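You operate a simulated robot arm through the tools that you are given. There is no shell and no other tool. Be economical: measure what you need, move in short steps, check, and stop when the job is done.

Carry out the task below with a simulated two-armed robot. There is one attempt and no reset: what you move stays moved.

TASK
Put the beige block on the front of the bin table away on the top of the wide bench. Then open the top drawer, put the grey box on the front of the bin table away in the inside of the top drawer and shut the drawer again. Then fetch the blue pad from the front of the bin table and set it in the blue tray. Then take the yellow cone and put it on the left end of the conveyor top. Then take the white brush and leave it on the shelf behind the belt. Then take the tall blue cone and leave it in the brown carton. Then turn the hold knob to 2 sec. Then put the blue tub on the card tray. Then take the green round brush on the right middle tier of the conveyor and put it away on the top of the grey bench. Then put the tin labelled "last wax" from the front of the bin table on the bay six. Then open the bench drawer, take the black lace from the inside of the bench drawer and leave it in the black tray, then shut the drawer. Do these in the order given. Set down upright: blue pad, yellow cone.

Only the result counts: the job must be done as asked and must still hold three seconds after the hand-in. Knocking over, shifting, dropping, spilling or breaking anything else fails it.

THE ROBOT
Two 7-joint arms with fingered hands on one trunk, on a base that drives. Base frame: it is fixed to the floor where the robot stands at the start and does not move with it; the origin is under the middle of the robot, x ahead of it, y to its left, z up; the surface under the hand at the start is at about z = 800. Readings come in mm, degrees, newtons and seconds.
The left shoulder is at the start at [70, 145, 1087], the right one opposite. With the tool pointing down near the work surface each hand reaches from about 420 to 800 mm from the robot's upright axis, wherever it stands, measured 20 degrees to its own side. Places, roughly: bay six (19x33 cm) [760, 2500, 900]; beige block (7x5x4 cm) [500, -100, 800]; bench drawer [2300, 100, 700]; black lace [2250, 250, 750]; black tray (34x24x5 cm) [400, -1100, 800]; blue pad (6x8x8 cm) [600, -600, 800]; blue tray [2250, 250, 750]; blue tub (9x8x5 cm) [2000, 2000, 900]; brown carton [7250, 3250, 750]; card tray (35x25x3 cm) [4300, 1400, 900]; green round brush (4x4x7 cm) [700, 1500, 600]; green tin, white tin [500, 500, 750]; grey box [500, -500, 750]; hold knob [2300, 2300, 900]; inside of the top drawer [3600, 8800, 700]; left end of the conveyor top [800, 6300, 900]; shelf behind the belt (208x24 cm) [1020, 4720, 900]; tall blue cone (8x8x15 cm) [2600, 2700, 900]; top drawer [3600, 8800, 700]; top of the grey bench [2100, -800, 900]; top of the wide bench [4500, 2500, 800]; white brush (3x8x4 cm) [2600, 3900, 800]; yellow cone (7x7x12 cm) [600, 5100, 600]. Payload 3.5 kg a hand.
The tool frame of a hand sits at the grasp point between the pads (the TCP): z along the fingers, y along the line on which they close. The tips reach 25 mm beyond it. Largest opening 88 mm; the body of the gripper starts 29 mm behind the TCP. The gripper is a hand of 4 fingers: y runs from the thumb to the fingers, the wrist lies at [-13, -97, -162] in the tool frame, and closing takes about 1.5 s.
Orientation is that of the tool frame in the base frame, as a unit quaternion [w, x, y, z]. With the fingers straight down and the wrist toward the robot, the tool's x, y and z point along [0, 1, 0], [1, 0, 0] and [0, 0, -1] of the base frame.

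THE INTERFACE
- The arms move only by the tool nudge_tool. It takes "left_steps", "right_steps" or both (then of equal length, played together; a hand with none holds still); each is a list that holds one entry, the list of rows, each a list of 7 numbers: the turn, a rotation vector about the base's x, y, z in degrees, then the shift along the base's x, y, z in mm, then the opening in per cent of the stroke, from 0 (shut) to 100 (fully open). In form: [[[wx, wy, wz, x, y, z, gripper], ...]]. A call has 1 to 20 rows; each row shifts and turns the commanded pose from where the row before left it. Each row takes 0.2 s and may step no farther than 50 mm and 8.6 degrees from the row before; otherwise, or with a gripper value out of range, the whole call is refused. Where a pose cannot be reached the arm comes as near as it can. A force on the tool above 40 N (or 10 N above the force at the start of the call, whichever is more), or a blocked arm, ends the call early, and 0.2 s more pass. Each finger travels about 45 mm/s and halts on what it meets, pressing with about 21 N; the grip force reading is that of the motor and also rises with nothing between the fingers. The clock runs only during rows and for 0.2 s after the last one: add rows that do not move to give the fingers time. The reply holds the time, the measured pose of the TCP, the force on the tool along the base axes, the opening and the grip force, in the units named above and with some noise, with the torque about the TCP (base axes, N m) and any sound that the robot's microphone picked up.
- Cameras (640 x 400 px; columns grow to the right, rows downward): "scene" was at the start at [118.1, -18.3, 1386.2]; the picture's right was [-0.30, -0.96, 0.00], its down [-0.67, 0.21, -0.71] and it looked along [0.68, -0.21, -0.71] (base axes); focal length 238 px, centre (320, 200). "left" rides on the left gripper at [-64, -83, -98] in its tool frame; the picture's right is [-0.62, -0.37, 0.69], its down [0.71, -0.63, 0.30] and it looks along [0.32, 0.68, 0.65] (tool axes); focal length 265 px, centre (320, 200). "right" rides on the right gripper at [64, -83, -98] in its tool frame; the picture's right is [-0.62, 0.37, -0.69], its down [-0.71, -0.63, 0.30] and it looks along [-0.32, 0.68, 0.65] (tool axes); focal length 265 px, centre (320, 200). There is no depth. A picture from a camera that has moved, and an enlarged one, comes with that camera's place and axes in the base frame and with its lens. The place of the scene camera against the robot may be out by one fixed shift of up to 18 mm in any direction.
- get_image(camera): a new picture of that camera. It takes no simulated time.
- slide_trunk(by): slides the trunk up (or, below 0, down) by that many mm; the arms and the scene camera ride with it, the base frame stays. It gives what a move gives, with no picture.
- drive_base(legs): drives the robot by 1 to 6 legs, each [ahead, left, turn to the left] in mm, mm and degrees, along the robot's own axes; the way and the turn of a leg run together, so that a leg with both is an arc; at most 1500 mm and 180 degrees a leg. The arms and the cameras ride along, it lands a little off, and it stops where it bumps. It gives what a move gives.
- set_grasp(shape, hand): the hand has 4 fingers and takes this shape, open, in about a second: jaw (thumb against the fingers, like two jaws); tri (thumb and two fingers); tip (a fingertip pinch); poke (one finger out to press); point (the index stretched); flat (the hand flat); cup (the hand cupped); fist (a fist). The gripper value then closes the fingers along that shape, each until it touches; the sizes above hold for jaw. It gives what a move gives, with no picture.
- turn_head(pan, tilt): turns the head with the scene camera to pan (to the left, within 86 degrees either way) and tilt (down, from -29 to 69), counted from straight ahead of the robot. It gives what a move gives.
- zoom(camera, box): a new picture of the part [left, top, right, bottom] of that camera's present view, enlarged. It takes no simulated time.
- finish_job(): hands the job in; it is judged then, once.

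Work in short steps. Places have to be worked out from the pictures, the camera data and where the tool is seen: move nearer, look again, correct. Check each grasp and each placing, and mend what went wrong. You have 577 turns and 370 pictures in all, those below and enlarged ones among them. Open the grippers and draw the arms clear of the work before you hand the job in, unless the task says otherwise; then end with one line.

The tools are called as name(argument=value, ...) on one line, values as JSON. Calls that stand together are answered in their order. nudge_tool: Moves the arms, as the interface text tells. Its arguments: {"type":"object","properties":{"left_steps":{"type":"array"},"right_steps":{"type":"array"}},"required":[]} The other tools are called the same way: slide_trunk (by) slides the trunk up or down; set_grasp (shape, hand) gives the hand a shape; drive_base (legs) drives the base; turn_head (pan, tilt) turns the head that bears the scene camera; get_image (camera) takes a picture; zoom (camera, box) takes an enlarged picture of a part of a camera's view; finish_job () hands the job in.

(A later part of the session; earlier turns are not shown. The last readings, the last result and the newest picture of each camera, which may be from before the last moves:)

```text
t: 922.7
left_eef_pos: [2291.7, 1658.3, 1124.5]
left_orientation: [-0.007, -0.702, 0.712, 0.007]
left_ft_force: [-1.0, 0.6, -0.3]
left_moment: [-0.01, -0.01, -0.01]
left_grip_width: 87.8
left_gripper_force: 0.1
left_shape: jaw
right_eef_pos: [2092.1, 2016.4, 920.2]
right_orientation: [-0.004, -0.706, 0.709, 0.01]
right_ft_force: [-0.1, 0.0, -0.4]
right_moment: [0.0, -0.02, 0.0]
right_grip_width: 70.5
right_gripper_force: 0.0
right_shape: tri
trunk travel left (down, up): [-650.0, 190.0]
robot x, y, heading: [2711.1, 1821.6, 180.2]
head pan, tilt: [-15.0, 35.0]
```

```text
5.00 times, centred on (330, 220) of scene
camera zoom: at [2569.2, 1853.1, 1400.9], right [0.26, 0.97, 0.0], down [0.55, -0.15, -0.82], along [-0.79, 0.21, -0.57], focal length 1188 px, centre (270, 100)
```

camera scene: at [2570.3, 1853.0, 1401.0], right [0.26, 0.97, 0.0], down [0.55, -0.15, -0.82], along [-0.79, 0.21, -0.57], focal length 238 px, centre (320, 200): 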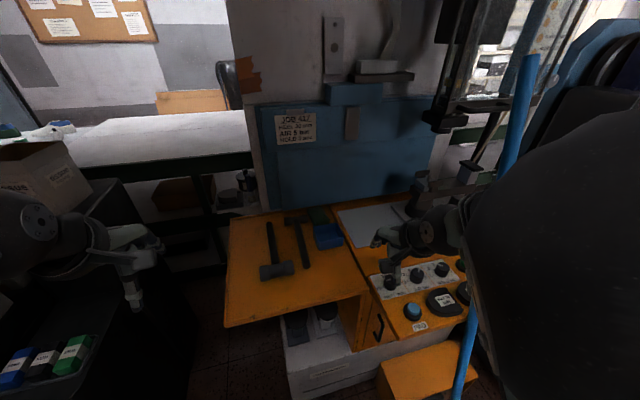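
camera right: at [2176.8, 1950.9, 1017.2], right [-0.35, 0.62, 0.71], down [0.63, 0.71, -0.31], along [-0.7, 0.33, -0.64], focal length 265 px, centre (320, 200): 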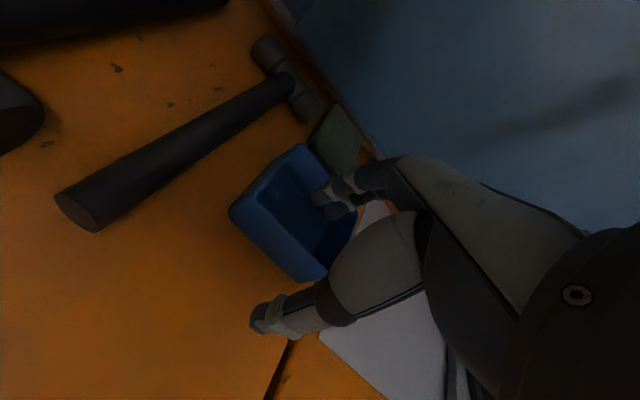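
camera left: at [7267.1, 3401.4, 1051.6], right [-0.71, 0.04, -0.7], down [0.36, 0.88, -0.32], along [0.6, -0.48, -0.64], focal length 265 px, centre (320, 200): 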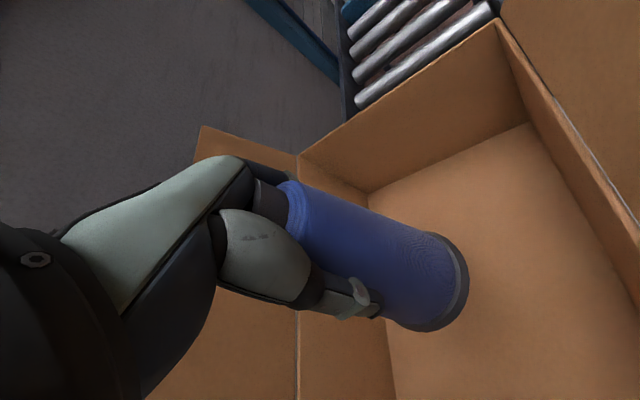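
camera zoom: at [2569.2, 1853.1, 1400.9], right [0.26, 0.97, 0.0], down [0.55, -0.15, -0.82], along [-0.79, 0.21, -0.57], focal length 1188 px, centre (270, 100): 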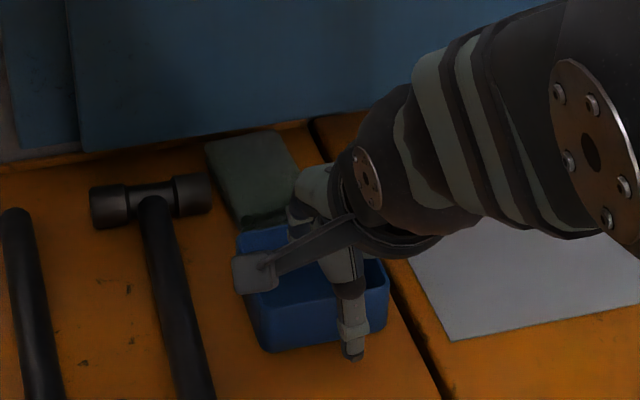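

Aligned over the near wall. I shift 4 mm, lower about 55 mm and check the force.

nudge_tool(right_steps=[[[0, 0, 0, -4, -4, -15, 80], [0, 0, 0, 0, 0, -15, 80], [0, 0, 0, 0, 0, -13, 80], [0, 0, 0, 0, 0, -12, 80]]])

get_image(camera="right")

zoom(camera="scene", box=[280, 180, 380, 260])

```text
t: 923.7
left_eef_pos: [2296.5, 1657.2, 1127.5]
left_orientation: [-0.008, -0.702, 0.713, 0.009]
left_ft_force: [-0.3, -0.6, -0.5]
left_moment: [-0.01, 0.02, 0.02]
left_grip_width: 87.8
left_gripper_force: 0.1
left_shape: jaw
right_eef_pos: [2087.0, 2011.5, 875.6]
right_orientation: [-0.012, -0.705, 0.709, 0.02]
right_ft_force: [-1.7, 2.3, 30.9]
right_moment: [0.7, 0.31, 0.01]
right_grip_width: 70.7
right_gripper_force: 0.0
right_shape: tri
trunk travel left (down, up): [-650.0, 190.0]
robot x, y, heading: [2716.1, 1822.5, 179.7]
head pan, tilt: [-15.0, 35.0]
```

```text
139 pictures are left
camera right: at [2174.2, 1945.7, 970.3], right [-0.34, 0.61, 0.72], down [0.62, 0.72, -0.32], along [-0.71, 0.34, -0.62], focal length 265 px, centre (320, 200)
```

right: 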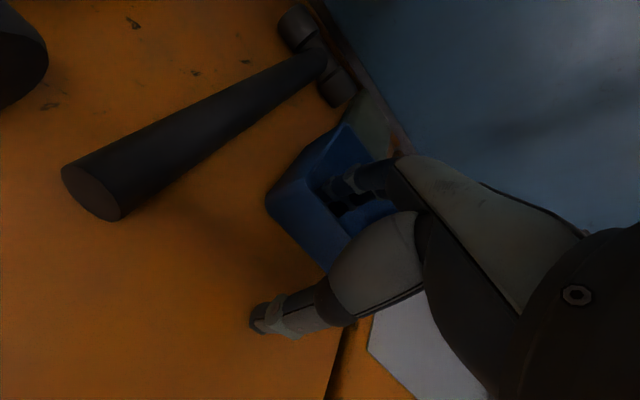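

```text
5.00 times, centred on (330, 220) of scene
camera zoom: at [2576.2, 1851.4, 1402.3], right [0.26, 0.97, 0.0], down [0.55, -0.15, -0.82], along [-0.79, 0.21, -0.57], focal length 1188 px, centre (270, 100)
```

zoom: 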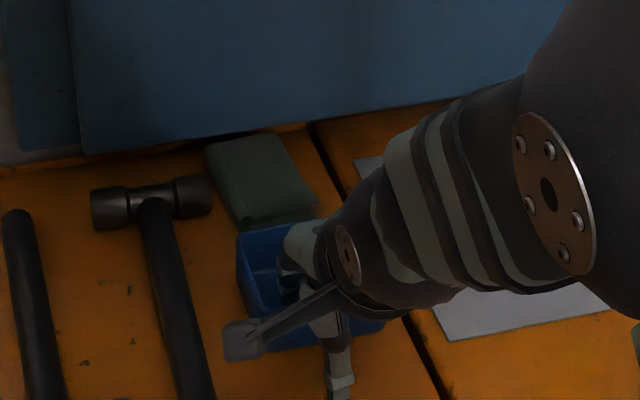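

There's a light contact, likely a folded finger on the rim. I ease up 4 mm and close on the wall.

nudge_tool(right_steps=[[[0, 0, 0, 0, 0, 4, 80], [0, 0, 0, 0, 0, 0, 50], [0, 0, 0, 0, 0, 0, 25], [0, 0, 0, 0, 0, 0, 0], [0, 0, 0, 0, 0, 0, 0], [0, 0, 0, 0, 0, 0, 0], [0, 0, 0, 0, 0, 0, 0]]])

get_image(camera="right")

zoom(camera="scene", box=[280, 180, 380, 260])

```text
t: 925.3
left_eef_pos: [2295.5, 1658.2, 1126.1]
left_orientation: [-0.009, -0.701, 0.713, 0.008]
left_ft_force: [0.8, 0.1, 0.1]
left_moment: [0.01, 0.0, 0.01]
left_grip_width: 87.9
left_gripper_force: 0.2
left_shape: jaw
right_eef_pos: [2090.6, 2012.4, 875.6]
right_orientation: [-0.008, -0.705, 0.709, 0.014]
right_ft_force: [0.0, 5.3, 29.1]
right_moment: [0.65, 0.32, 0.06]
right_grip_width: 3.4
right_gripper_force: 21.5
right_shape: tri
trunk travel left (down, up): [-650.0, 190.0]
robot x, y, heading: [2714.1, 1823.6, 180.1]
head pan, tilt: [-15.0, 35.0]
```

```text
137 pictures are left
camera right: at [2175.3, 1946.0, 971.7], right [-0.34, 0.61, 0.71], down [0.62, 0.72, -0.32], along [-0.7, 0.33, -0.63], focal length 265 px, centre (320, 200)
```

right: 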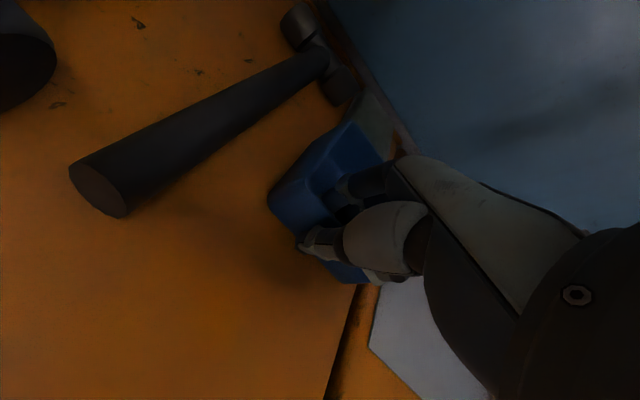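

```text
5.00 times, centred on (330, 220) of scene
camera zoom: at [2575.2, 1852.3, 1401.6], right [0.26, 0.97, 0.0], down [0.55, -0.15, -0.82], along [-0.79, 0.21, -0.57], focal length 1188 px, centre (270, 100)
```

zoom: 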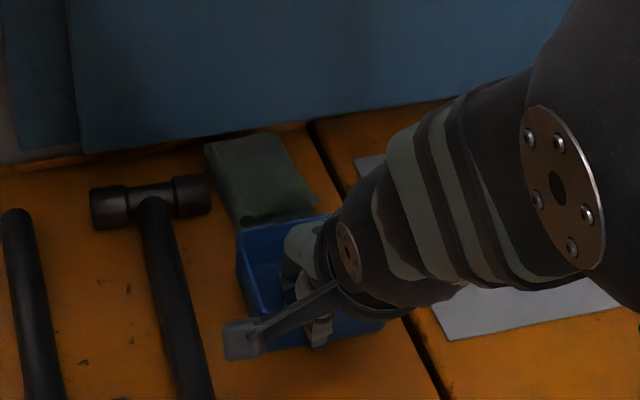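

The wall is pinched (3.4 mm). I lift 35 mm slowly and check.

nudge_tool(right_steps=[[[0, 0, 0, 0, 0, 10, 0], [0, 0, 0, 0, 0, 12, 0], [0, 0, 0, 0, 0, 15, 0], [0, 0, 0, 0, 0, 15, 0]]])

get_image(camera="right")

zoom(camera="scene", box=[280, 180, 380, 260])

```text
t: 926.3
left_eef_pos: [2292.1, 1658.1, 1125.6]
left_orientation: [-0.007, -0.702, 0.712, 0.007]
left_ft_force: [-0.3, -0.2, 0.0]
left_moment: [-0.02, -0.01, 0.04]
left_grip_width: 88.0
left_gripper_force: 0.0
left_shape: jaw
right_eef_pos: [2087.6, 2010.7, 920.8]
right_orientation: [-0.003, -0.706, 0.708, 0.01]
right_ft_force: [-0.1, -0.4, -0.4]
right_moment: [-0.01, -0.04, 0.0]
right_grip_width: 3.8
right_gripper_force: 21.0
right_shape: tri
trunk travel left (down, up): [-650.0, 190.0]
robot x, y, heading: [2712.8, 1821.9, 180.3]
head pan, tilt: [-15.0, 35.0]
```

```text
135 pictures are left
camera right: at [2172.4, 1946.6, 1018.6], right [-0.35, 0.62, 0.7], down [0.63, 0.72, -0.31], along [-0.69, 0.33, -0.64], focal length 265 px, centre (320, 200)
```

right: 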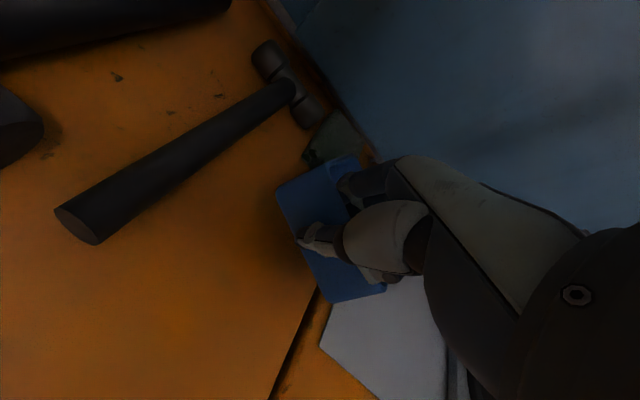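

```text
5.00 times, centred on (330, 220) of scene
camera zoom: at [2569.6, 1852.8, 1400.9], right [0.26, 0.97, 0.0], down [0.55, -0.15, -0.82], along [-0.79, 0.21, -0.57], focal length 1188 px, centre (270, 100)
```

zoom: 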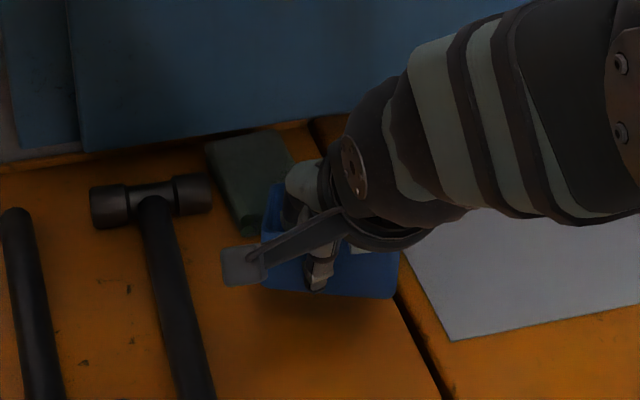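

The tub is held. I raise it, back away east, turn to the bench and look for the card tray.

nudge_tool(right_steps=[[[0, 0, 0, 0, 0, 35, 0], [0, 0, 0, 0, 0, 40, 0], [0, 0, 0, 0, 0, 40, 0], [0, 0, 0, 10, 0, 40, 0], [0, 0, 0, 40, 0, 10, 0]]])

drive_base(legs=[[-540, 0, 0], [0, 0, 90], [0, 0, 90]])

turn_head(pan=-15, tilt=35)

get_image(camera="scene")

get_image(camera="right")

```text
t: 927.5
left_eef_pos: [2295.0, 1659.0, 1126.2]
left_orientation: [-0.008, -0.702, 0.712, 0.008]
left_ft_force: [0.4, 0.7, -0.3]
left_moment: [0.01, 0.01, 0.0]
left_grip_width: 87.8
left_gripper_force: 0.0
left_shape: jaw
right_eef_pos: [2141.6, 2010.3, 1089.1]
right_orientation: [-0.004, -0.706, 0.708, 0.011]
right_ft_force: [1.1, -0.4, -0.1]
right_moment: [0.0, -0.03, 0.03]
right_grip_width: 3.7
right_gripper_force: 21.1
right_shape: tri
trunk travel left (down, up): [-650.0, 190.0]
robot x, y, heading: [2714.0, 1823.4, 179.9]
head pan, tilt: [-15.0, 35.0]
```

```text
t: 938.2
left_eef_pos: [3684.7, 1968.4, 1126.2]
left_orientation: [0.008, 0.726, 0.688, 0.007]
left_ft_force: [0.2, -0.3, -0.3]
left_moment: [0.02, 0.0, -0.03]
left_grip_width: 87.6
left_gripper_force: 0.0
left_shape: jaw
right_eef_pos: [3822.0, 1611.8, 1088.6]
right_orientation: [0.01, 0.722, 0.692, 0.004]
right_ft_force: [-0.5, -1.1, -0.6]
right_moment: [0.02, -0.01, -0.02]
right_grip_width: 3.1
right_gripper_force: 21.0
right_shape: tri
trunk travel left (down, up): [-650.0, 190.0]
robot x, y, heading: [3254.6, 1823.2, -2.4]
head pan, tilt: [-15.0, 35.0]
```

```text
t: 938.8
left_eef_pos: [3684.1, 1968.7, 1124.7]
left_orientation: [0.007, 0.726, 0.688, 0.007]
left_ft_force: [-1.0, 0.3, -0.1]
left_moment: [0.03, -0.04, -0.02]
left_grip_width: 88.1
left_gripper_force: 0.1
left_shape: jaw
right_eef_pos: [3823.2, 1611.5, 1087.6]
right_orientation: [0.011, 0.722, 0.692, 0.003]
right_ft_force: [-0.7, 0.3, 0.5]
right_moment: [-0.01, 0.01, 0.01]
right_grip_width: 3.4
right_gripper_force: 20.7
right_shape: tri
trunk travel left (down, up): [-650.0, 190.0]
robot x, y, heading: [3259.1, 1820.6, -2.7]
head pan, tilt: [-15.0, 35.0]
```

```text
133 pictures are left
camera scene: at [3380.2, 1797.2, 1400.9], right [-0.3, -0.95, 0.0], down [-0.55, 0.17, -0.82], along [0.78, -0.24, -0.57], focal length 238 px, centre (320, 200)
```

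scene: 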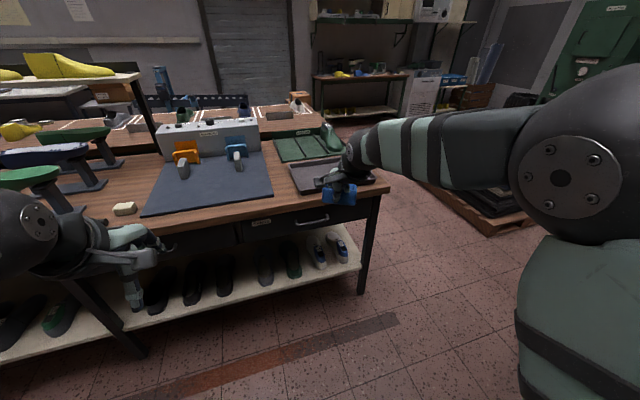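

```text
132 pictures are left
camera right: at [3740.7, 1679.7, 1184.4], right [0.33, -0.63, 0.71], down [-0.65, -0.69, -0.31], along [0.68, -0.36, -0.64], focal length 265 px, centre (320, 200)
```

right: 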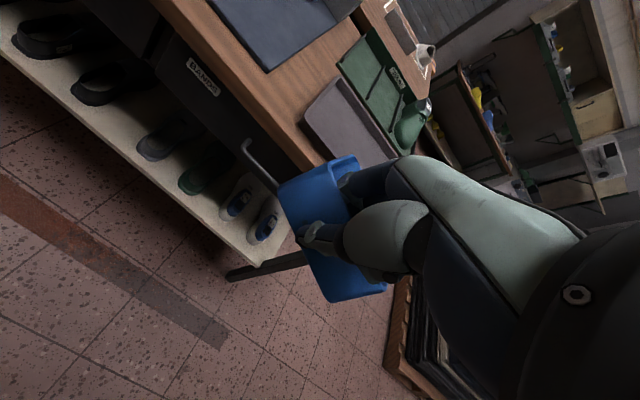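

The card tray is at about [4320,1465]. I drive forward so the tub comes over it.

drive_base(legs=[[410, -120, 2.6]])

get_image(camera="scene")

get_image(camera="right")

```text
t: 941.4
left_eef_pos: [4080.2, 1862.0, 1124.4]
left_orientation: [0.008, 0.709, 0.705, 0.008]
left_ft_force: [0.0, -0.2, -0.4]
left_moment: [-0.01, 0.01, 0.02]
left_grip_width: 87.7
left_gripper_force: 0.0
left_shape: jaw
right_eef_pos: [4236.2, 1512.4, 1088.4]
right_orientation: [0.011, 0.706, 0.708, 0.005]
right_ft_force: [-0.1, 0.5, -1.4]
right_moment: [0.02, -0.01, -0.02]
right_grip_width: 3.4
right_gripper_force: 21.0
right_shape: tri
trunk travel left (down, up): [-650.0, 190.0]
robot x, y, heading: [3656.6, 1696.2, 0.6]
head pan, tilt: [-15.0, 35.0]
```

```text
131 pictures are left
camera scene: at [3784.4, 1676.9, 1401.0], right [-0.25, -0.97, 0.0], down [-0.55, 0.14, -0.82], along [0.79, -0.21, -0.57], focal length 238 px, centre (320, 200)
```

scene: 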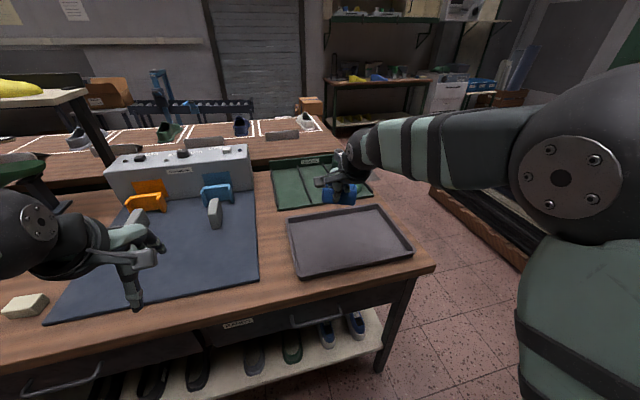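

```text
130 pictures are left
camera right: at [4150.1, 1576.4, 1184.9], right [0.36, -0.61, 0.71], down [-0.62, -0.72, -0.31], along [0.7, -0.33, -0.64], focal length 265 px, centre (320, 200)
```

right: 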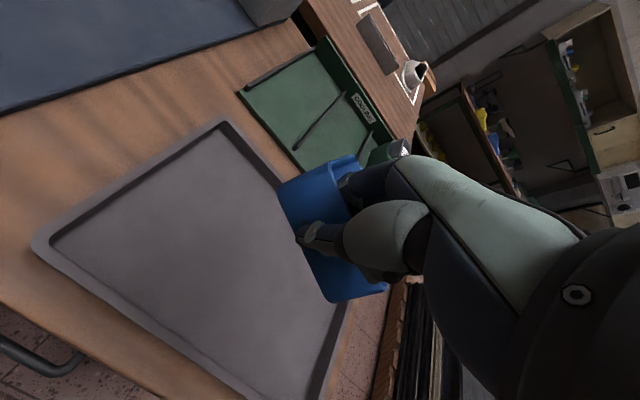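

Tray spans x≈4199–4435, y≈1265–1612. I position the tub over its centre and lower to z≈940.

nudge_tool(right_steps=[[[0, 0, 0, 12, -25, 0, 0], [0, 0, 0, 12, -25, 0, 0], [0, 0, 0, 12, -24, 0, 0], [0, 0, 0, 0, 0, -40, 0], [0, 0, 0, 0, 0, -40, 0], [0, 0, 0, 0, 0, -40, 0], [0, 0, 0, 0, 0, -28, 0]]])

get_image(camera="right")

zoom(camera="scene", box=[260, 160, 440, 300])

```text
t: 943.0
left_eef_pos: [4080.7, 1862.4, 1125.1]
left_orientation: [0.006, 0.709, 0.705, 0.006]
left_ft_force: [-0.3, -0.2, 0.3]
left_moment: [0.0, 0.03, 0.01]
left_grip_width: 87.6
left_gripper_force: 0.1
left_shape: jaw
right_eef_pos: [4272.4, 1437.9, 939.5]
right_orientation: [0.011, 0.705, 0.709, 0.005]
right_ft_force: [1.1, 0.0, -0.6]
right_moment: [0.05, 0.06, -0.03]
right_grip_width: 3.7
right_gripper_force: 21.1
right_shape: tri
trunk travel left (down, up): [-650.0, 190.0]
robot x, y, heading: [3660.1, 1692.7, 0.3]
head pan, tilt: [-15.0, 35.0]
```

```text
129 pictures are left
camera right: at [4187.0, 1502.0, 1036.1], right [0.36, -0.61, 0.71], down [-0.62, -0.72, -0.31], along [0.7, -0.33, -0.64], focal length 265 px, centre (320, 200)
```

right: 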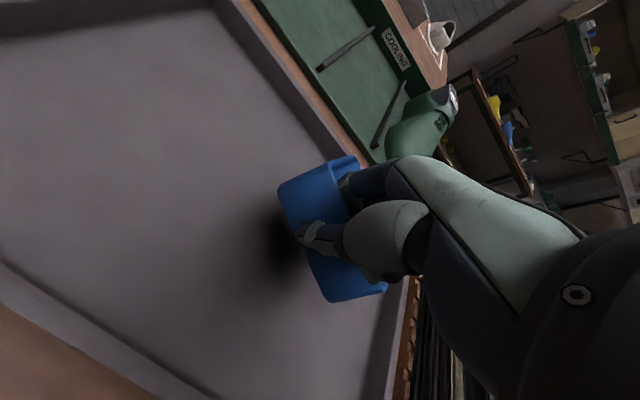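

```text
2.86 times, centred on (350, 230) of scene
camera zoom: at [3785.8, 1676.6, 1400.9], right [-0.25, -0.97, 0.0], down [-0.56, 0.14, -0.82], along [0.79, -0.21, -0.57], focal length 679 px, centre (234, 114)
```

zoom: 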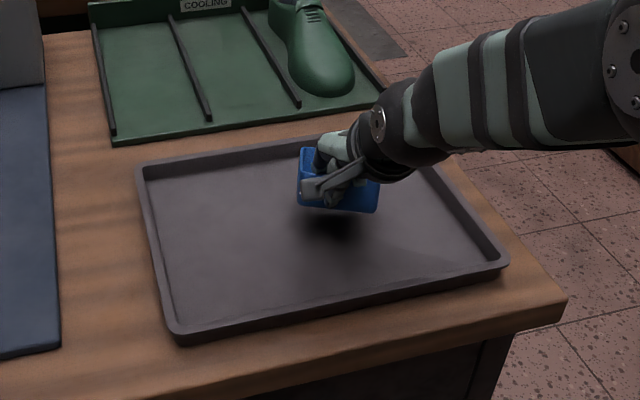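

Over the tray. I lower in small steps watching the force.

nudge_tool(right_steps=[[[0, 0, 0, 0, 0, -10, 0], [0, 0, 0, 0, 0, -6, 0], [0, 0, 0, 0, 0, -5, 0], [0, 0, 0, 0, 0, -4, 0]]])

zoom(camera="scene", box=[300, 180, 420, 270])

```text
t: 944.0
left_eef_pos: [4080.8, 1861.5, 1124.4]
left_orientation: [0.007, 0.709, 0.705, 0.007]
left_ft_force: [0.2, -0.6, 0.0]
left_moment: [0.0, -0.04, 0.05]
left_grip_width: 87.4
left_gripper_force: 0.0
left_shape: jaw
right_eef_pos: [4271.3, 1437.4, 915.7]
right_orientation: [0.01, 0.705, 0.709, 0.004]
right_ft_force: [-0.7, -0.4, -0.6]
right_moment: [0.01, 0.02, -0.01]
right_grip_width: 3.8
right_gripper_force: 20.7
right_shape: tri
trunk travel left (down, up): [-650.0, 190.0]
robot x, y, heading: [3660.4, 1689.3, 0.5]
head pan, tilt: [-15.0, 35.0]
```

```text
4.44 times, centred on (360, 225) of scene
camera zoom: at [3785.4, 1676.6, 1400.9], right [-0.25, -0.97, 0.0], down [-0.56, 0.14, -0.82], along [0.79, -0.21, -0.57], focal length 1056 px, centre (142, 89)
```

zoom: 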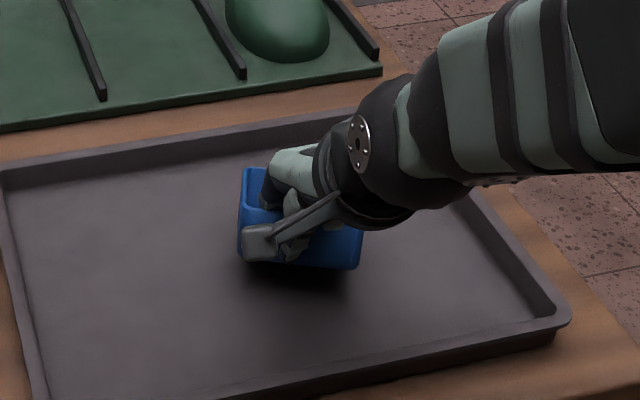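

nudge_tool(right_steps=[[[0, 0, 0, 0, 0, -5, 0], [0, 0, 0, 0, 0, -5, 0], [0, 0, 0, 0, 0, -5, 0], [0, 0, 0, 0, 0, -5, 0]]])

zoom(camera="scene", box=[300, 180, 420, 270])

```text
t: 945.0
left_eef_pos: [4081.7, 1862.8, 1124.9]
left_orientation: [0.008, 0.709, 0.705, 0.008]
left_ft_force: [0.5, 0.2, 0.0]
left_moment: [0.01, 0.02, 0.0]
left_grip_width: 87.7
left_gripper_force: 0.2
left_shape: jaw
right_eef_pos: [4272.8, 1436.9, 893.5]
right_orientation: [0.01, 0.705, 0.709, 0.004]
right_ft_force: [-0.7, -0.1, 0.3]
right_moment: [-0.05, -0.08, 0.0]
right_grip_width: 3.5
right_gripper_force: 20.9
right_shape: tri
trunk travel left (down, up): [-650.0, 190.0]
robot x, y, heading: [3659.0, 1691.4, 0.5]
head pan, tilt: [-15.0, 35.0]
```

```text
4.44 times, centred on (360, 225) of scene
camera zoom: at [3785.1, 1676.8, 1401.0], right [-0.25, -0.97, 0.0], down [-0.56, 0.14, -0.82], along [0.79, -0.21, -0.57], focal length 1056 px, centre (142, 89)
```

zoom: 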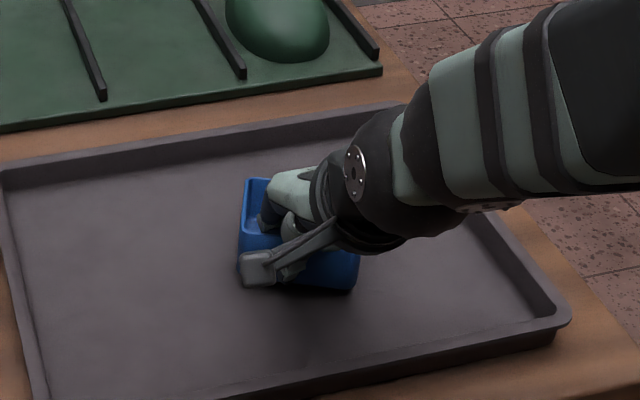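

nudge_tool(right_steps=[[[0, 0, 0, 0, 0, -4, 0], [0, 0, 0, 0, 0, -4, 0], [0, 0, 0, 0, 0, -3, 0]]])

get_image(camera="right")

```text
t: 945.8
left_eef_pos: [4080.0, 1861.2, 1125.6]
left_orientation: [0.007, 0.709, 0.705, 0.008]
left_ft_force: [0.7, 0.4, 0.2]
left_moment: [0.01, -0.03, -0.01]
left_grip_width: 88.1
left_gripper_force: 0.1
left_shape: jaw
right_eef_pos: [4273.2, 1437.8, 884.2]
right_orientation: [0.011, 0.705, 0.709, 0.005]
right_ft_force: [-0.2, 0.6, 2.3]
right_moment: [-0.17, -0.07, 0.04]
right_grip_width: 3.6
right_gripper_force: 20.7
right_shape: tri
trunk travel left (down, up): [-650.0, 190.0]
robot x, y, heading: [3658.4, 1692.7, 0.4]
head pan, tilt: [-15.0, 35.0]
```

```text
125 pictures are left
camera right: at [4186.7, 1502.7, 980.6], right [0.36, -0.61, 0.71], down [-0.62, -0.72, -0.31], along [0.7, -0.33, -0.64], focal length 265 px, centre (320, 200)
```

right: 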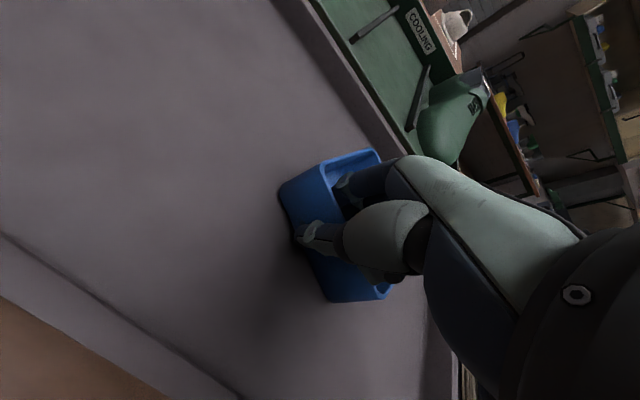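

It rests on the tray. I open moderately and rise straight up.

nudge_tool(right_steps=[[[0, 0, 0, 0, 0, 0, 20], [0, 0, 0, 0, 0, 0, 40], [0, 0, 0, 0, 0, 0, 55], [0, 0, 0, 0, 0, 0, 55], [0, 0, 0, 0, 0, 15, 55], [0, 0, 0, 0, 0, 30, 55], [0, 0, 0, 0, 0, 45, 55], [0, 0, 0, 0, 0, 45, 55], [0, 0, 0, 0, 0, 45, 55], [0, 0, 0, 0, 0, 40, 55]]])

get_image(camera="scene")

```text
t: 948.0
left_eef_pos: [4078.8, 1861.7, 1124.1]
left_orientation: [0.007, 0.709, 0.705, 0.008]
left_ft_force: [-0.8, 0.1, -0.1]
left_moment: [0.04, -0.02, 0.03]
left_grip_width: 87.7
left_gripper_force: 0.1
left_shape: jaw
right_eef_pos: [4271.1, 1436.9, 1102.6]
right_orientation: [0.01, 0.705, 0.709, 0.005]
right_ft_force: [0.5, -0.6, 0.1]
right_moment: [0.02, -0.03, -0.02]
right_grip_width: 48.2
right_gripper_force: 0.1
right_shape: tri
trunk travel left (down, up): [-650.0, 190.0]
robot x, y, heading: [3663.1, 1694.1, 0.2]
head pan, tilt: [-15.0, 35.0]
```

```text
124 pictures are left
camera scene: at [3784.3, 1677.0, 1401.0], right [-0.25, -0.97, 0.0], down [-0.55, 0.14, -0.82], along [0.79, -0.21, -0.57], focal length 238 px, centre (320, 200)
```

scene: 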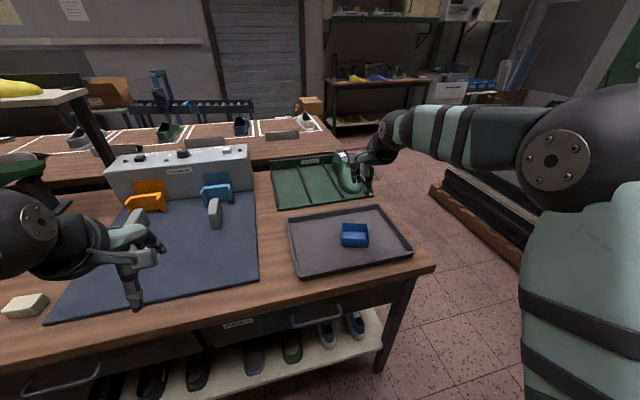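

The tub sits in the card tray. Next the green round brush on the west side: I reset the right hand, tuck the arms and drive by the south lane.

drive_base(legs=[[-410, 0, 0]])

set_grasp(hand="right", shape="jaw")

nudge_tool(right_steps=[[[0, 0, 0, 0, 25, 5, 100], [0, 0, 0, 0, 25, 5, 100], [0, 0, 0, 0, 25, 5, 100], [0, 0, 0, 0, 25, 5, 100], [0, 0, 0, 0, 10, 0, 100]]], left_steps=[[[0, 0, 0, 36, -3, 0, 100], [0, 0, 0, 36, -3, 0, 100], [0, 0, 0, 36, -3, 0, 100], [0, 0, 0, 36, -3, 0, 100], [0, 0, 0, 36, -3, 0, 100]]])

drive_base(legs=[[0, 0, -90], [1200, 0, 0], [1200, 0, 0]])

```text
t: 950.6
left_eef_pos: [3665.4, 1859.2, 1124.7]
left_orientation: [0.007, 0.708, 0.706, 0.007]
left_ft_force: [0.7, 0.2, 0.3]
left_moment: [-0.01, 0.0, -0.01]
left_grip_width: 87.9
left_gripper_force: 0.1
left_shape: jaw
right_eef_pos: [3857.1, 1436.6, 1102.0]
right_orientation: [0.01, 0.703, 0.711, 0.003]
right_ft_force: [-0.2, -0.2, 0.6]
right_moment: [0.01, -0.02, 0.0]
right_grip_width: 48.0
right_gripper_force: 0.1
right_shape: tri
trunk travel left (down, up): [-650.0, 190.0]
robot x, y, heading: [3241.5, 1691.5, 0.4]
head pan, tilt: [-15.0, 35.0]
```

```text
t: 951.5
left_eef_pos: [3664.0, 1860.4, 1124.9]
left_orientation: [0.007, 0.708, 0.707, 0.007]
left_ft_force: [0.0, 0.0, -0.5]
left_moment: [0.03, 0.02, -0.04]
left_grip_width: 87.6
left_gripper_force: 0.0
left_shape: jaw
right_eef_pos: [3856.5, 1435.8, 1102.5]
right_orientation: [0.011, 0.704, 0.71, 0.005]
right_ft_force: [-0.5, -0.3, -0.2]
right_moment: [-0.03, -0.01, 0.01]
right_grip_width: 88.1
right_gripper_force: 0.1
right_shape: jaw
trunk travel left (down, up): [-650.0, 190.0]
robot x, y, heading: [3246.2, 1687.3, 0.4]
head pan, tilt: [-15.0, 35.0]
```

```text
t: 952.7
left_eef_pos: [3843.8, 1844.5, 1123.1]
left_orientation: [0.006, 0.709, 0.705, 0.007]
left_ft_force: [0.5, 0.4, 0.0]
left_moment: [0.04, -0.01, 0.03]
left_grip_width: 87.9
left_gripper_force: 0.0
left_shape: jaw
right_eef_pos: [3860.5, 1546.0, 1119.7]
right_orientation: [0.01, 0.704, 0.71, 0.005]
right_ft_force: [0.1, -0.3, 0.1]
right_moment: [-0.03, 0.0, -0.01]
right_grip_width: 87.7
right_gripper_force: 0.0
right_shape: jaw
trunk travel left (down, up): [-650.0, 190.0]
robot x, y, heading: [3247.0, 1688.7, 0.5]
head pan, tilt: [-15.0, 35.0]
```

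```text
t: 968.3
left_eef_pos: [3460.3, -1314.5, 1124.2]
left_orientation: [0.01, 1.0, 0.005, 0.0]
left_ft_force: [0.7, -0.2, 0.1]
left_moment: [-0.01, -0.03, 0.02]
left_grip_width: 87.6
left_gripper_force: 0.2
left_shape: jaw
right_eef_pos: [3161.1, -1333.7, 1120.5]
right_orientation: [0.011, 1.0, 0.011, -0.005]
right_ft_force: [-0.5, -0.4, 0.2]
right_moment: [0.0, 0.04, -0.05]
right_grip_width: 87.9
right_gripper_force: 0.0
right_shape: jaw
trunk travel left (down, up): [-650.0, 190.0]
robot x, y, heading: [3294.8, -721.8, -88.7]
head pan, tilt: [-15.0, 35.0]
```

drive_base(legs=[[350, 0, -1.3], [0, 0, -90], [0, 680, 0]])

turn_head(pan=0, tilt=25)

get_image(camera="scene")

```text
t: 977.7
left_eef_pos: [2736.4, -1923.6, 1124.9]
left_orientation: [0.008, 0.719, -0.695, -0.007]
left_ft_force: [0.1, -0.1, 0.2]
left_moment: [0.0, 0.02, 0.02]
left_grip_width: 87.9
left_gripper_force: 0.1
left_shape: jaw
right_eef_pos: [2709.8, -1626.4, 1120.1]
right_orientation: [0.004, 0.722, -0.692, -0.011]
right_ft_force: [1.7, -0.1, 0.4]
right_moment: [0.0, 0.01, -0.03]
right_grip_width: 88.0
right_gripper_force: 0.1
right_shape: jaw
trunk travel left (down, up): [-650.0, 190.0]
robot x, y, heading: [3327.2, -1747.9, -177.5]
head pan, tilt: [-15.0, 35.0]
```

```text
t: 978.4
left_eef_pos: [2736.0, -1924.3, 1124.4]
left_orientation: [0.007, 0.718, -0.695, -0.006]
left_ft_force: [-0.1, 0.1, -0.5]
left_moment: [0.02, -0.01, 0.02]
left_grip_width: 87.9
left_gripper_force: 0.1
left_shape: jaw
right_eef_pos: [2709.0, -1625.3, 1121.3]
right_orientation: [0.004, 0.723, -0.691, -0.01]
right_ft_force: [-0.1, -0.1, -0.3]
right_moment: [0.0, -0.02, 0.01]
right_grip_width: 88.1
right_gripper_force: 0.1
right_shape: jaw
trunk travel left (down, up): [-650.0, 190.0]
robot x, y, heading: [3331.3, -1745.8, -177.4]
head pan, tilt: [0.0, 25.0]
```

```text
123 pictures are left
camera scene: at [3175.6, -1747.9, 1416.7], right [-0.05, 1.0, 0.0], down [0.42, 0.02, -0.91], along [-0.91, -0.04, -0.42], focal length 238 px, centre (320, 200)
```

scene: 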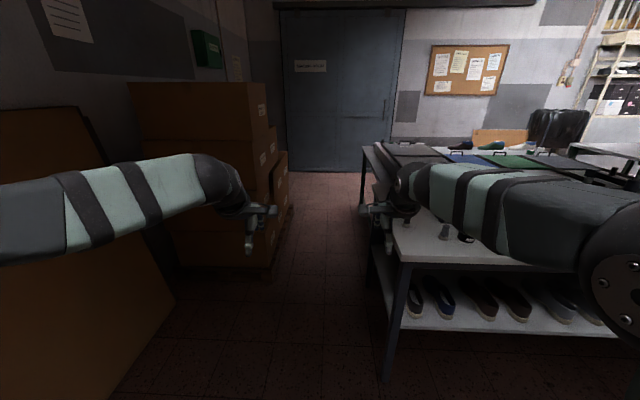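

Lane clear. I straighten and drive west through it.

drive_base(legs=[[0, 40, -2.6], [1200, 0, 0], [1000, 0, 0]])

```text
t: 990.0
left_eef_pos: [492.9, -1934.1, 1125.4]
left_orientation: [-0.008, -0.697, 0.717, 0.007]
left_ft_force: [0.0, 0.0, -0.1]
left_moment: [0.0, 0.0, -0.05]
left_grip_width: 87.6
left_gripper_force: 0.0
left_shape: jaw
right_eef_pos: [483.5, -1633.5, 1121.0]
right_orientation: [-0.004, -0.702, 0.712, 0.01]
right_ft_force: [0.2, 0.6, 0.2]
right_moment: [-0.02, -0.01, 0.01]
right_grip_width: 87.8
right_gripper_force: 0.1
right_shape: jaw
trunk travel left (down, up): [-650.0, 190.0]
robot x, y, heading: [1096.4, -1795.3, 179.2]
head pan, tilt: [0.0, 25.0]
```

drive_base(legs=[[1400, 0, 0.8], [0, 0, -90], [1200, 0, 0], [1100, 0, 0]])

```text
t: 1011.7
left_eef_pos: [-412.7, 1120.7, 1123.8]
left_orientation: [0.0, 0.007, 1.0, 0.011]
left_ft_force: [-1.2, 0.1, -0.4]
left_moment: [-0.01, -0.01, 0.0]
left_grip_width: 87.7
left_gripper_force: 0.2
left_shape: jaw
right_eef_pos: [-113.3, 1133.8, 1120.6]
right_orientation: [0.004, 0.001, 1.0, 0.011]
right_ft_force: [0.5, -0.1, 0.2]
right_moment: [-0.03, -0.04, -0.02]
right_grip_width: 88.0
right_gripper_force: 0.0
right_shape: jaw
trunk travel left (down, up): [-650.0, 190.0]
robot x, y, heading: [-259.6, 521.6, 89.9]
head pan, tilt: [0.0, 25.0]
```

drive_base(legs=[[880, 0, 0], [0, 0, -90]])

slide_trunk(by=-350)

turn_head(pan=0, tilt=20)

get_image(camera="scene")

```text
t: 1020.1
left_eef_pos: [337.3, 1546.6, 1124.4]
left_orientation: [0.008, 0.712, 0.702, 0.008]
left_ft_force: [0.2, 0.2, 0.8]
left_moment: [-0.03, 0.0, 0.02]
left_grip_width: 87.9
left_gripper_force: 0.0
left_shape: jaw
right_eef_pos: [350.7, 1247.9, 1121.2]
right_orientation: [0.01, 0.708, 0.706, 0.005]
right_ft_force: [0.3, -0.7, 1.3]
right_moment: [0.02, -0.01, 0.01]
right_grip_width: 87.9
right_gripper_force: 0.0
right_shape: jaw
trunk travel left (down, up): [-650.0, 190.0]
robot x, y, heading: [-262.8, 1401.1, -0.1]
head pan, tilt: [0.0, 25.0]
```

```text
t: 1023.5
left_eef_pos: [337.5, 1548.7, 773.9]
left_orientation: [0.007, 0.712, 0.702, 0.007]
left_ft_force: [0.4, 0.4, 0.3]
left_moment: [-0.01, 0.0, -0.01]
left_grip_width: 88.0
left_gripper_force: 0.0
left_shape: jaw
right_eef_pos: [350.0, 1247.1, 769.9]
right_orientation: [0.011, 0.708, 0.706, 0.004]
right_ft_force: [-0.3, -0.7, 0.0]
right_moment: [-0.02, 0.02, -0.01]
right_grip_width: 87.9
right_gripper_force: 0.1
right_shape: jaw
trunk travel left (down, up): [-300.0, 540.0]
robot x, y, heading: [-262.9, 1400.3, 0.1]
head pan, tilt: [0.0, 25.0]
```

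```text
t: 1024.2
left_eef_pos: [337.1, 1547.2, 775.4]
left_orientation: [0.007, 0.712, 0.702, 0.007]
left_ft_force: [-0.3, 0.5, -0.3]
left_moment: [0.0, 0.01, -0.02]
left_grip_width: 87.9
left_gripper_force: 0.1
left_shape: jaw
right_eef_pos: [349.3, 1247.2, 770.8]
right_orientation: [0.011, 0.708, 0.706, 0.005]
right_ft_force: [0.2, 0.1, 0.0]
right_moment: [0.0, -0.01, 0.01]
right_grip_width: 88.1
right_gripper_force: 0.0
right_shape: jaw
trunk travel left (down, up): [-300.0, 540.0]
robot x, y, heading: [-263.7, 1398.5, -0.1]
head pan, tilt: [0.0, 20.0]
```

```text
122 pictures are left
camera scene: at [-129.4, 1403.7, 1074.8], right [0.0, -1.0, 0.0], down [-0.34, 0.0, -0.94], along [0.94, 0.0, -0.34], focal length 238 px, centre (320, 200)
```

scene: 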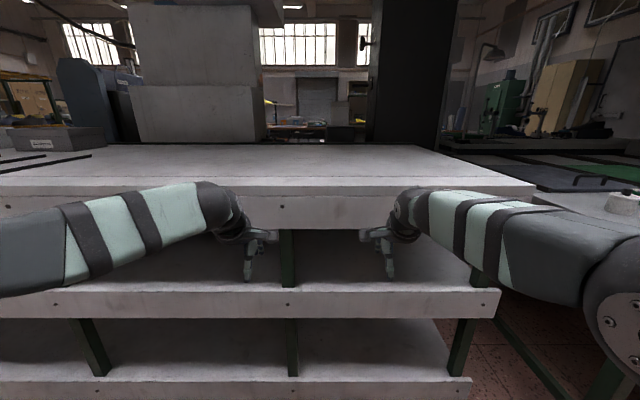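

zoom(camera="scene", box=[200, 200, 420, 320])

get_image(camera="left")

```text
2.91 times, centred on (310, 260) of scene
camera zoom: at [-129.4, 1403.7, 1074.8], right [0.0, -1.0, 0.0], down [-0.34, 0.0, -0.94], along [0.94, 0.0, -0.34], focal length 691 px, centre (349, 26)
```

zoom: 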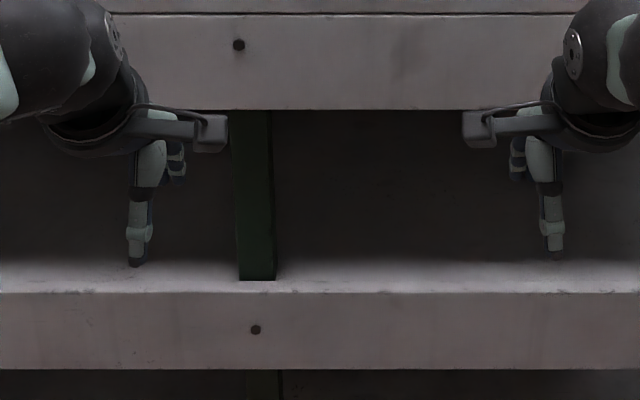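

```text
120 pictures are left
camera left: at [250.4, 1484.0, 871.6], right [-0.36, -0.62, -0.7], down [-0.61, 0.72, -0.32], along [0.7, 0.32, -0.64], focal length 265 px, centre (320, 200)
```

left: 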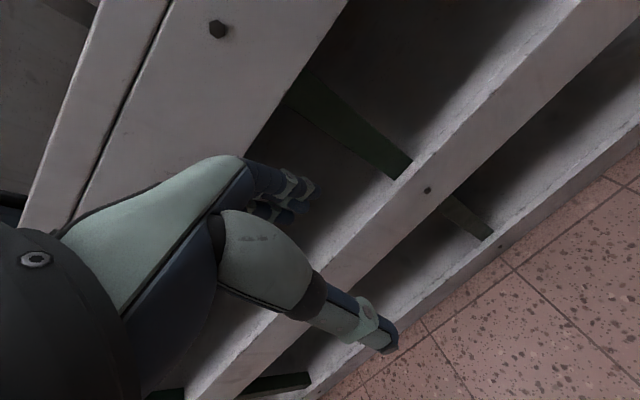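

The brush isn't visible yet; I spread the hands and lower a bit more to look into the tier.

nudge_tool(left_steps=[[[0, 0, 0, -30, 35, 0, 100], [0, 0, 0, -30, 35, 0, 100], [0, 0, 0, -30, 35, 0, 100], [0, 0, 0, -30, 30, 0, 100], [0, 0, 0, -20, 30, 0, 100]]], right_steps=[[[0, 0, 0, -30, -30, 0, 100], [0, 0, 0, -30, -30, 0, 100], [0, 0, 0, -30, -30, 0, 100], [0, 0, 0, -30, -30, 0, 100], [0, 0, 0, -20, -20, 0, 100]]])

slide_trunk(by=-150)

get_image(camera="scene")

```text
t: 1025.4
left_eef_pos: [197.1, 1714.5, 774.4]
left_orientation: [0.007, 0.712, 0.702, 0.007]
left_ft_force: [-0.2, -0.3, 0.0]
left_moment: [-0.01, 0.01, 0.0]
left_grip_width: 87.7
left_gripper_force: 0.0
left_shape: jaw
right_eef_pos: [206.7, 1107.5, 768.8]
right_orientation: [0.011, 0.708, 0.706, 0.004]
right_ft_force: [0.0, 0.1, 0.8]
right_moment: [-0.01, -0.01, 0.0]
right_grip_width: 88.0
right_gripper_force: 0.1
right_shape: jaw
trunk travel left (down, up): [-300.0, 540.0]
robot x, y, heading: [-264.2, 1398.3, -0.2]
head pan, tilt: [0.0, 20.0]
```

```text
t: 1027.2
left_eef_pos: [196.2, 1713.7, 624.8]
left_orientation: [0.008, 0.712, 0.702, 0.008]
left_ft_force: [-0.4, 0.2, 0.9]
left_moment: [0.0, 0.01, -0.01]
left_grip_width: 87.6
left_gripper_force: 0.0
left_shape: jaw
right_eef_pos: [206.2, 1106.4, 620.1]
right_orientation: [0.01, 0.707, 0.707, 0.004]
right_ft_force: [0.3, 0.1, 1.7]
right_moment: [0.0, -0.02, 0.0]
right_grip_width: 88.1
right_gripper_force: 0.0
right_shape: jaw
trunk travel left (down, up): [-150.0, 690.0]
robot x, y, heading: [-261.4, 1398.0, -0.1]
head pan, tilt: [0.0, 20.0]
```

```text
119 pictures are left
camera scene: at [-129.6, 1403.7, 924.9], right [0.0, -1.0, 0.0], down [-0.34, 0.0, -0.94], along [0.94, 0.0, -0.34], focal length 238 px, centre (320, 200)
```

scene: 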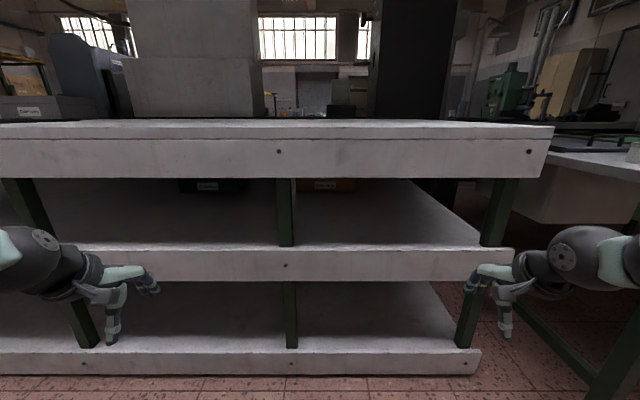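

zoom(camera="scene", box=[60, 160, 300, 260])

zoom(camera="scene", box=[280, 160, 500, 260])

```text
2.67 times, centred on (180, 210) of scene
camera zoom: at [-129.6, 1403.7, 924.9], right [0.0, -1.0, 0.0], down [-0.34, 0.0, -0.94], along [0.94, 0.0, -0.34], focal length 633 px, centre (693, 173)
```

zoom: 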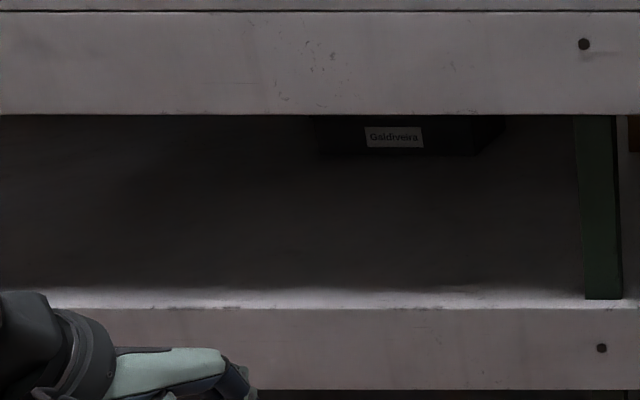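

```text
2.91 times, centred on (390, 210) of scene
camera zoom: at [-129.6, 1403.7, 924.9], right [0.0, -1.0, 0.0], down [-0.34, 0.0, -0.94], along [0.94, 0.0, -0.34], focal length 691 px, centre (116, 171)
```

zoom: 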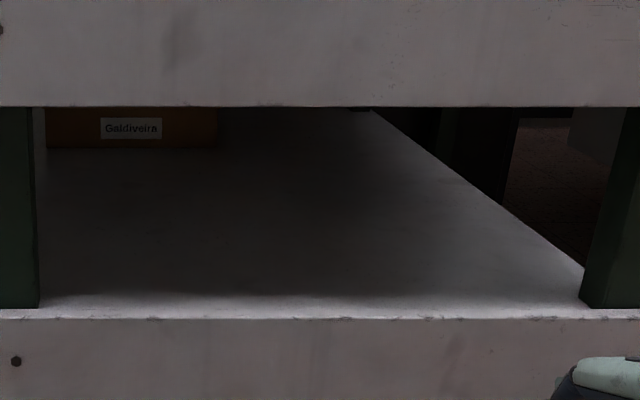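

The spot at [700,1500] lies behind the post from here. I shift the base 250 mm left and look again.

drive_base(legs=[[0, 280, 0]])

zoom(camera="scene", box=[240, 150, 480, 270])

```text
t: 1029.1
left_eef_pos: [195.7, 1993.8, 624.7]
left_orientation: [0.008, 0.711, 0.703, 0.007]
left_ft_force: [-0.6, -0.6, -0.3]
left_moment: [-0.01, 0.02, 0.02]
left_grip_width: 87.8
left_gripper_force: 0.0
left_shape: jaw
right_eef_pos: [208.1, 1386.3, 619.8]
right_orientation: [0.012, 0.706, 0.708, 0.005]
right_ft_force: [0.3, -0.1, -0.6]
right_moment: [0.0, 0.0, 0.03]
right_grip_width: 88.0
right_gripper_force: 0.0
right_shape: jaw
trunk travel left (down, up): [-150.0, 690.0]
robot x, y, heading: [-262.6, 1676.3, 0.1]
head pan, tilt: [0.0, 20.0]
```

```text
2.67 times, centred on (360, 210) of scene
camera zoom: at [-129.8, 1684.0, 924.8], right [0.0, -1.0, 0.0], down [-0.34, 0.0, -0.94], along [0.94, 0.0, -0.34], focal length 633 px, centre (213, 173)
```

zoom: 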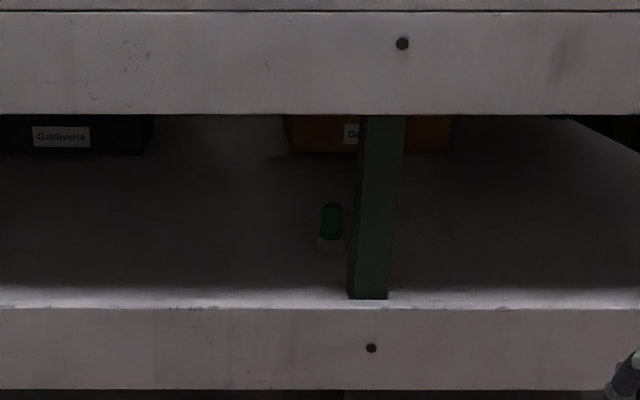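

Found: the green round brush stands at about [602,1534] on the tier, just behind the post. I'll approach from the left at an angle with the left hand; first turn that hand to point forward.

nudge_tool(left_steps=[[[-4.62, -4.62, 4.62, 8, -10, -1.5, 100], [-4.62, -4.62, 4.62, 8, -10, -1.5, 100], [-4.62, -4.62, 4.62, 8, -10, -1.5, 100], [-4.62, -4.62, 4.62, 8, -10, -1.5, 100], [-4.62, -4.62, 4.62, 8, -10, -1.5, 100], [-4.62, -4.62, 4.62, 8, -10, -1.5, 100], [-4.62, -4.62, 4.62, 8, -10, -1.5, 100], [-4.62, -4.62, 4.62, 8, -10, -1.5, 100], [-4.62, -4.62, 4.62, 8, -10, -1.5, 100], [-4.62, -4.62, 4.62, 8, -10, -1.5, 100], [-4.62, -4.62, 4.62, 8, -10, -1.5, 100], [-4.62, -4.62, 4.62, 8, -10, -1.5, 100], [-4.62, -4.62, 4.62, 8, -10, -1.5, 100], [-4.62, -4.62, 4.62, 8, -10, -1.5, 100], [-4.62, -4.62, 4.62, 8, -10, -1.5, 100]]])

drive_base(legs=[[0, 0, -45]])

get_image(camera="scene")

```text
t: 1032.3
left_eef_pos: [316.5, 1857.0, 605.3]
left_orientation: [0.709, -0.027, 0.705, 0.006]
left_ft_force: [-0.1, -0.1, -0.8]
left_moment: [0.02, 0.04, 0.0]
left_grip_width: 87.6
left_gripper_force: 0.0
left_shape: jaw
right_eef_pos: [208.2, 1387.2, 619.5]
right_orientation: [0.01, 0.706, 0.708, 0.005]
right_ft_force: [-0.4, -0.9, 0.8]
right_moment: [-0.02, 0.01, -0.02]
right_grip_width: 88.0
right_gripper_force: 0.0
right_shape: jaw
trunk travel left (down, up): [-150.0, 690.0]
robot x, y, heading: [-259.3, 1678.2, 0.3]
head pan, tilt: [0.0, 20.0]
```

```text
t: 1034.8
left_eef_pos: [276.0, 1398.5, 601.2]
left_orientation: [0.655, 0.246, 0.665, -0.26]
left_ft_force: [0.0, 0.1, -1.4]
left_moment: [-0.01, 0.02, 0.0]
left_grip_width: 87.8
left_gripper_force: 0.0
left_shape: jaw
right_eef_pos: [-131.6, 1140.1, 620.2]
right_orientation: [0.011, 0.922, 0.387, 0.0]
right_ft_force: [-0.7, -0.8, 0.7]
right_moment: [-0.04, -0.05, 0.02]
right_grip_width: 87.7
right_gripper_force: 0.0
right_shape: jaw
trunk travel left (down, up): [-150.0, 690.0]
robot x, y, heading: [-265.6, 1675.2, -44.3]
head pan, tilt: [0.0, 20.0]
```

```text
115 pictures are left
camera scene: at [-170.9, 1582.9, 924.8], right [-0.7, -0.71, 0.0], down [-0.24, 0.24, -0.94], along [0.67, -0.66, -0.34], focal length 238 px, centre (320, 200)
```

scene: 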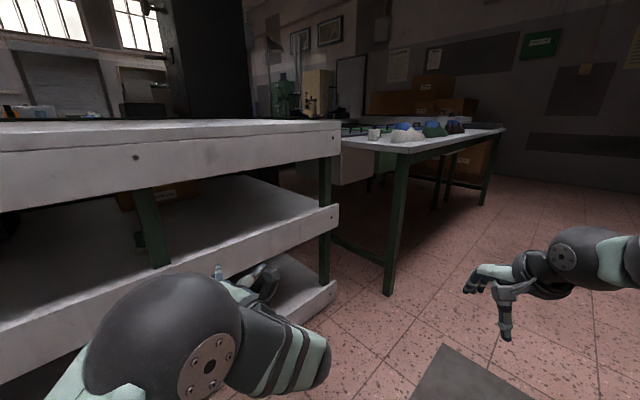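

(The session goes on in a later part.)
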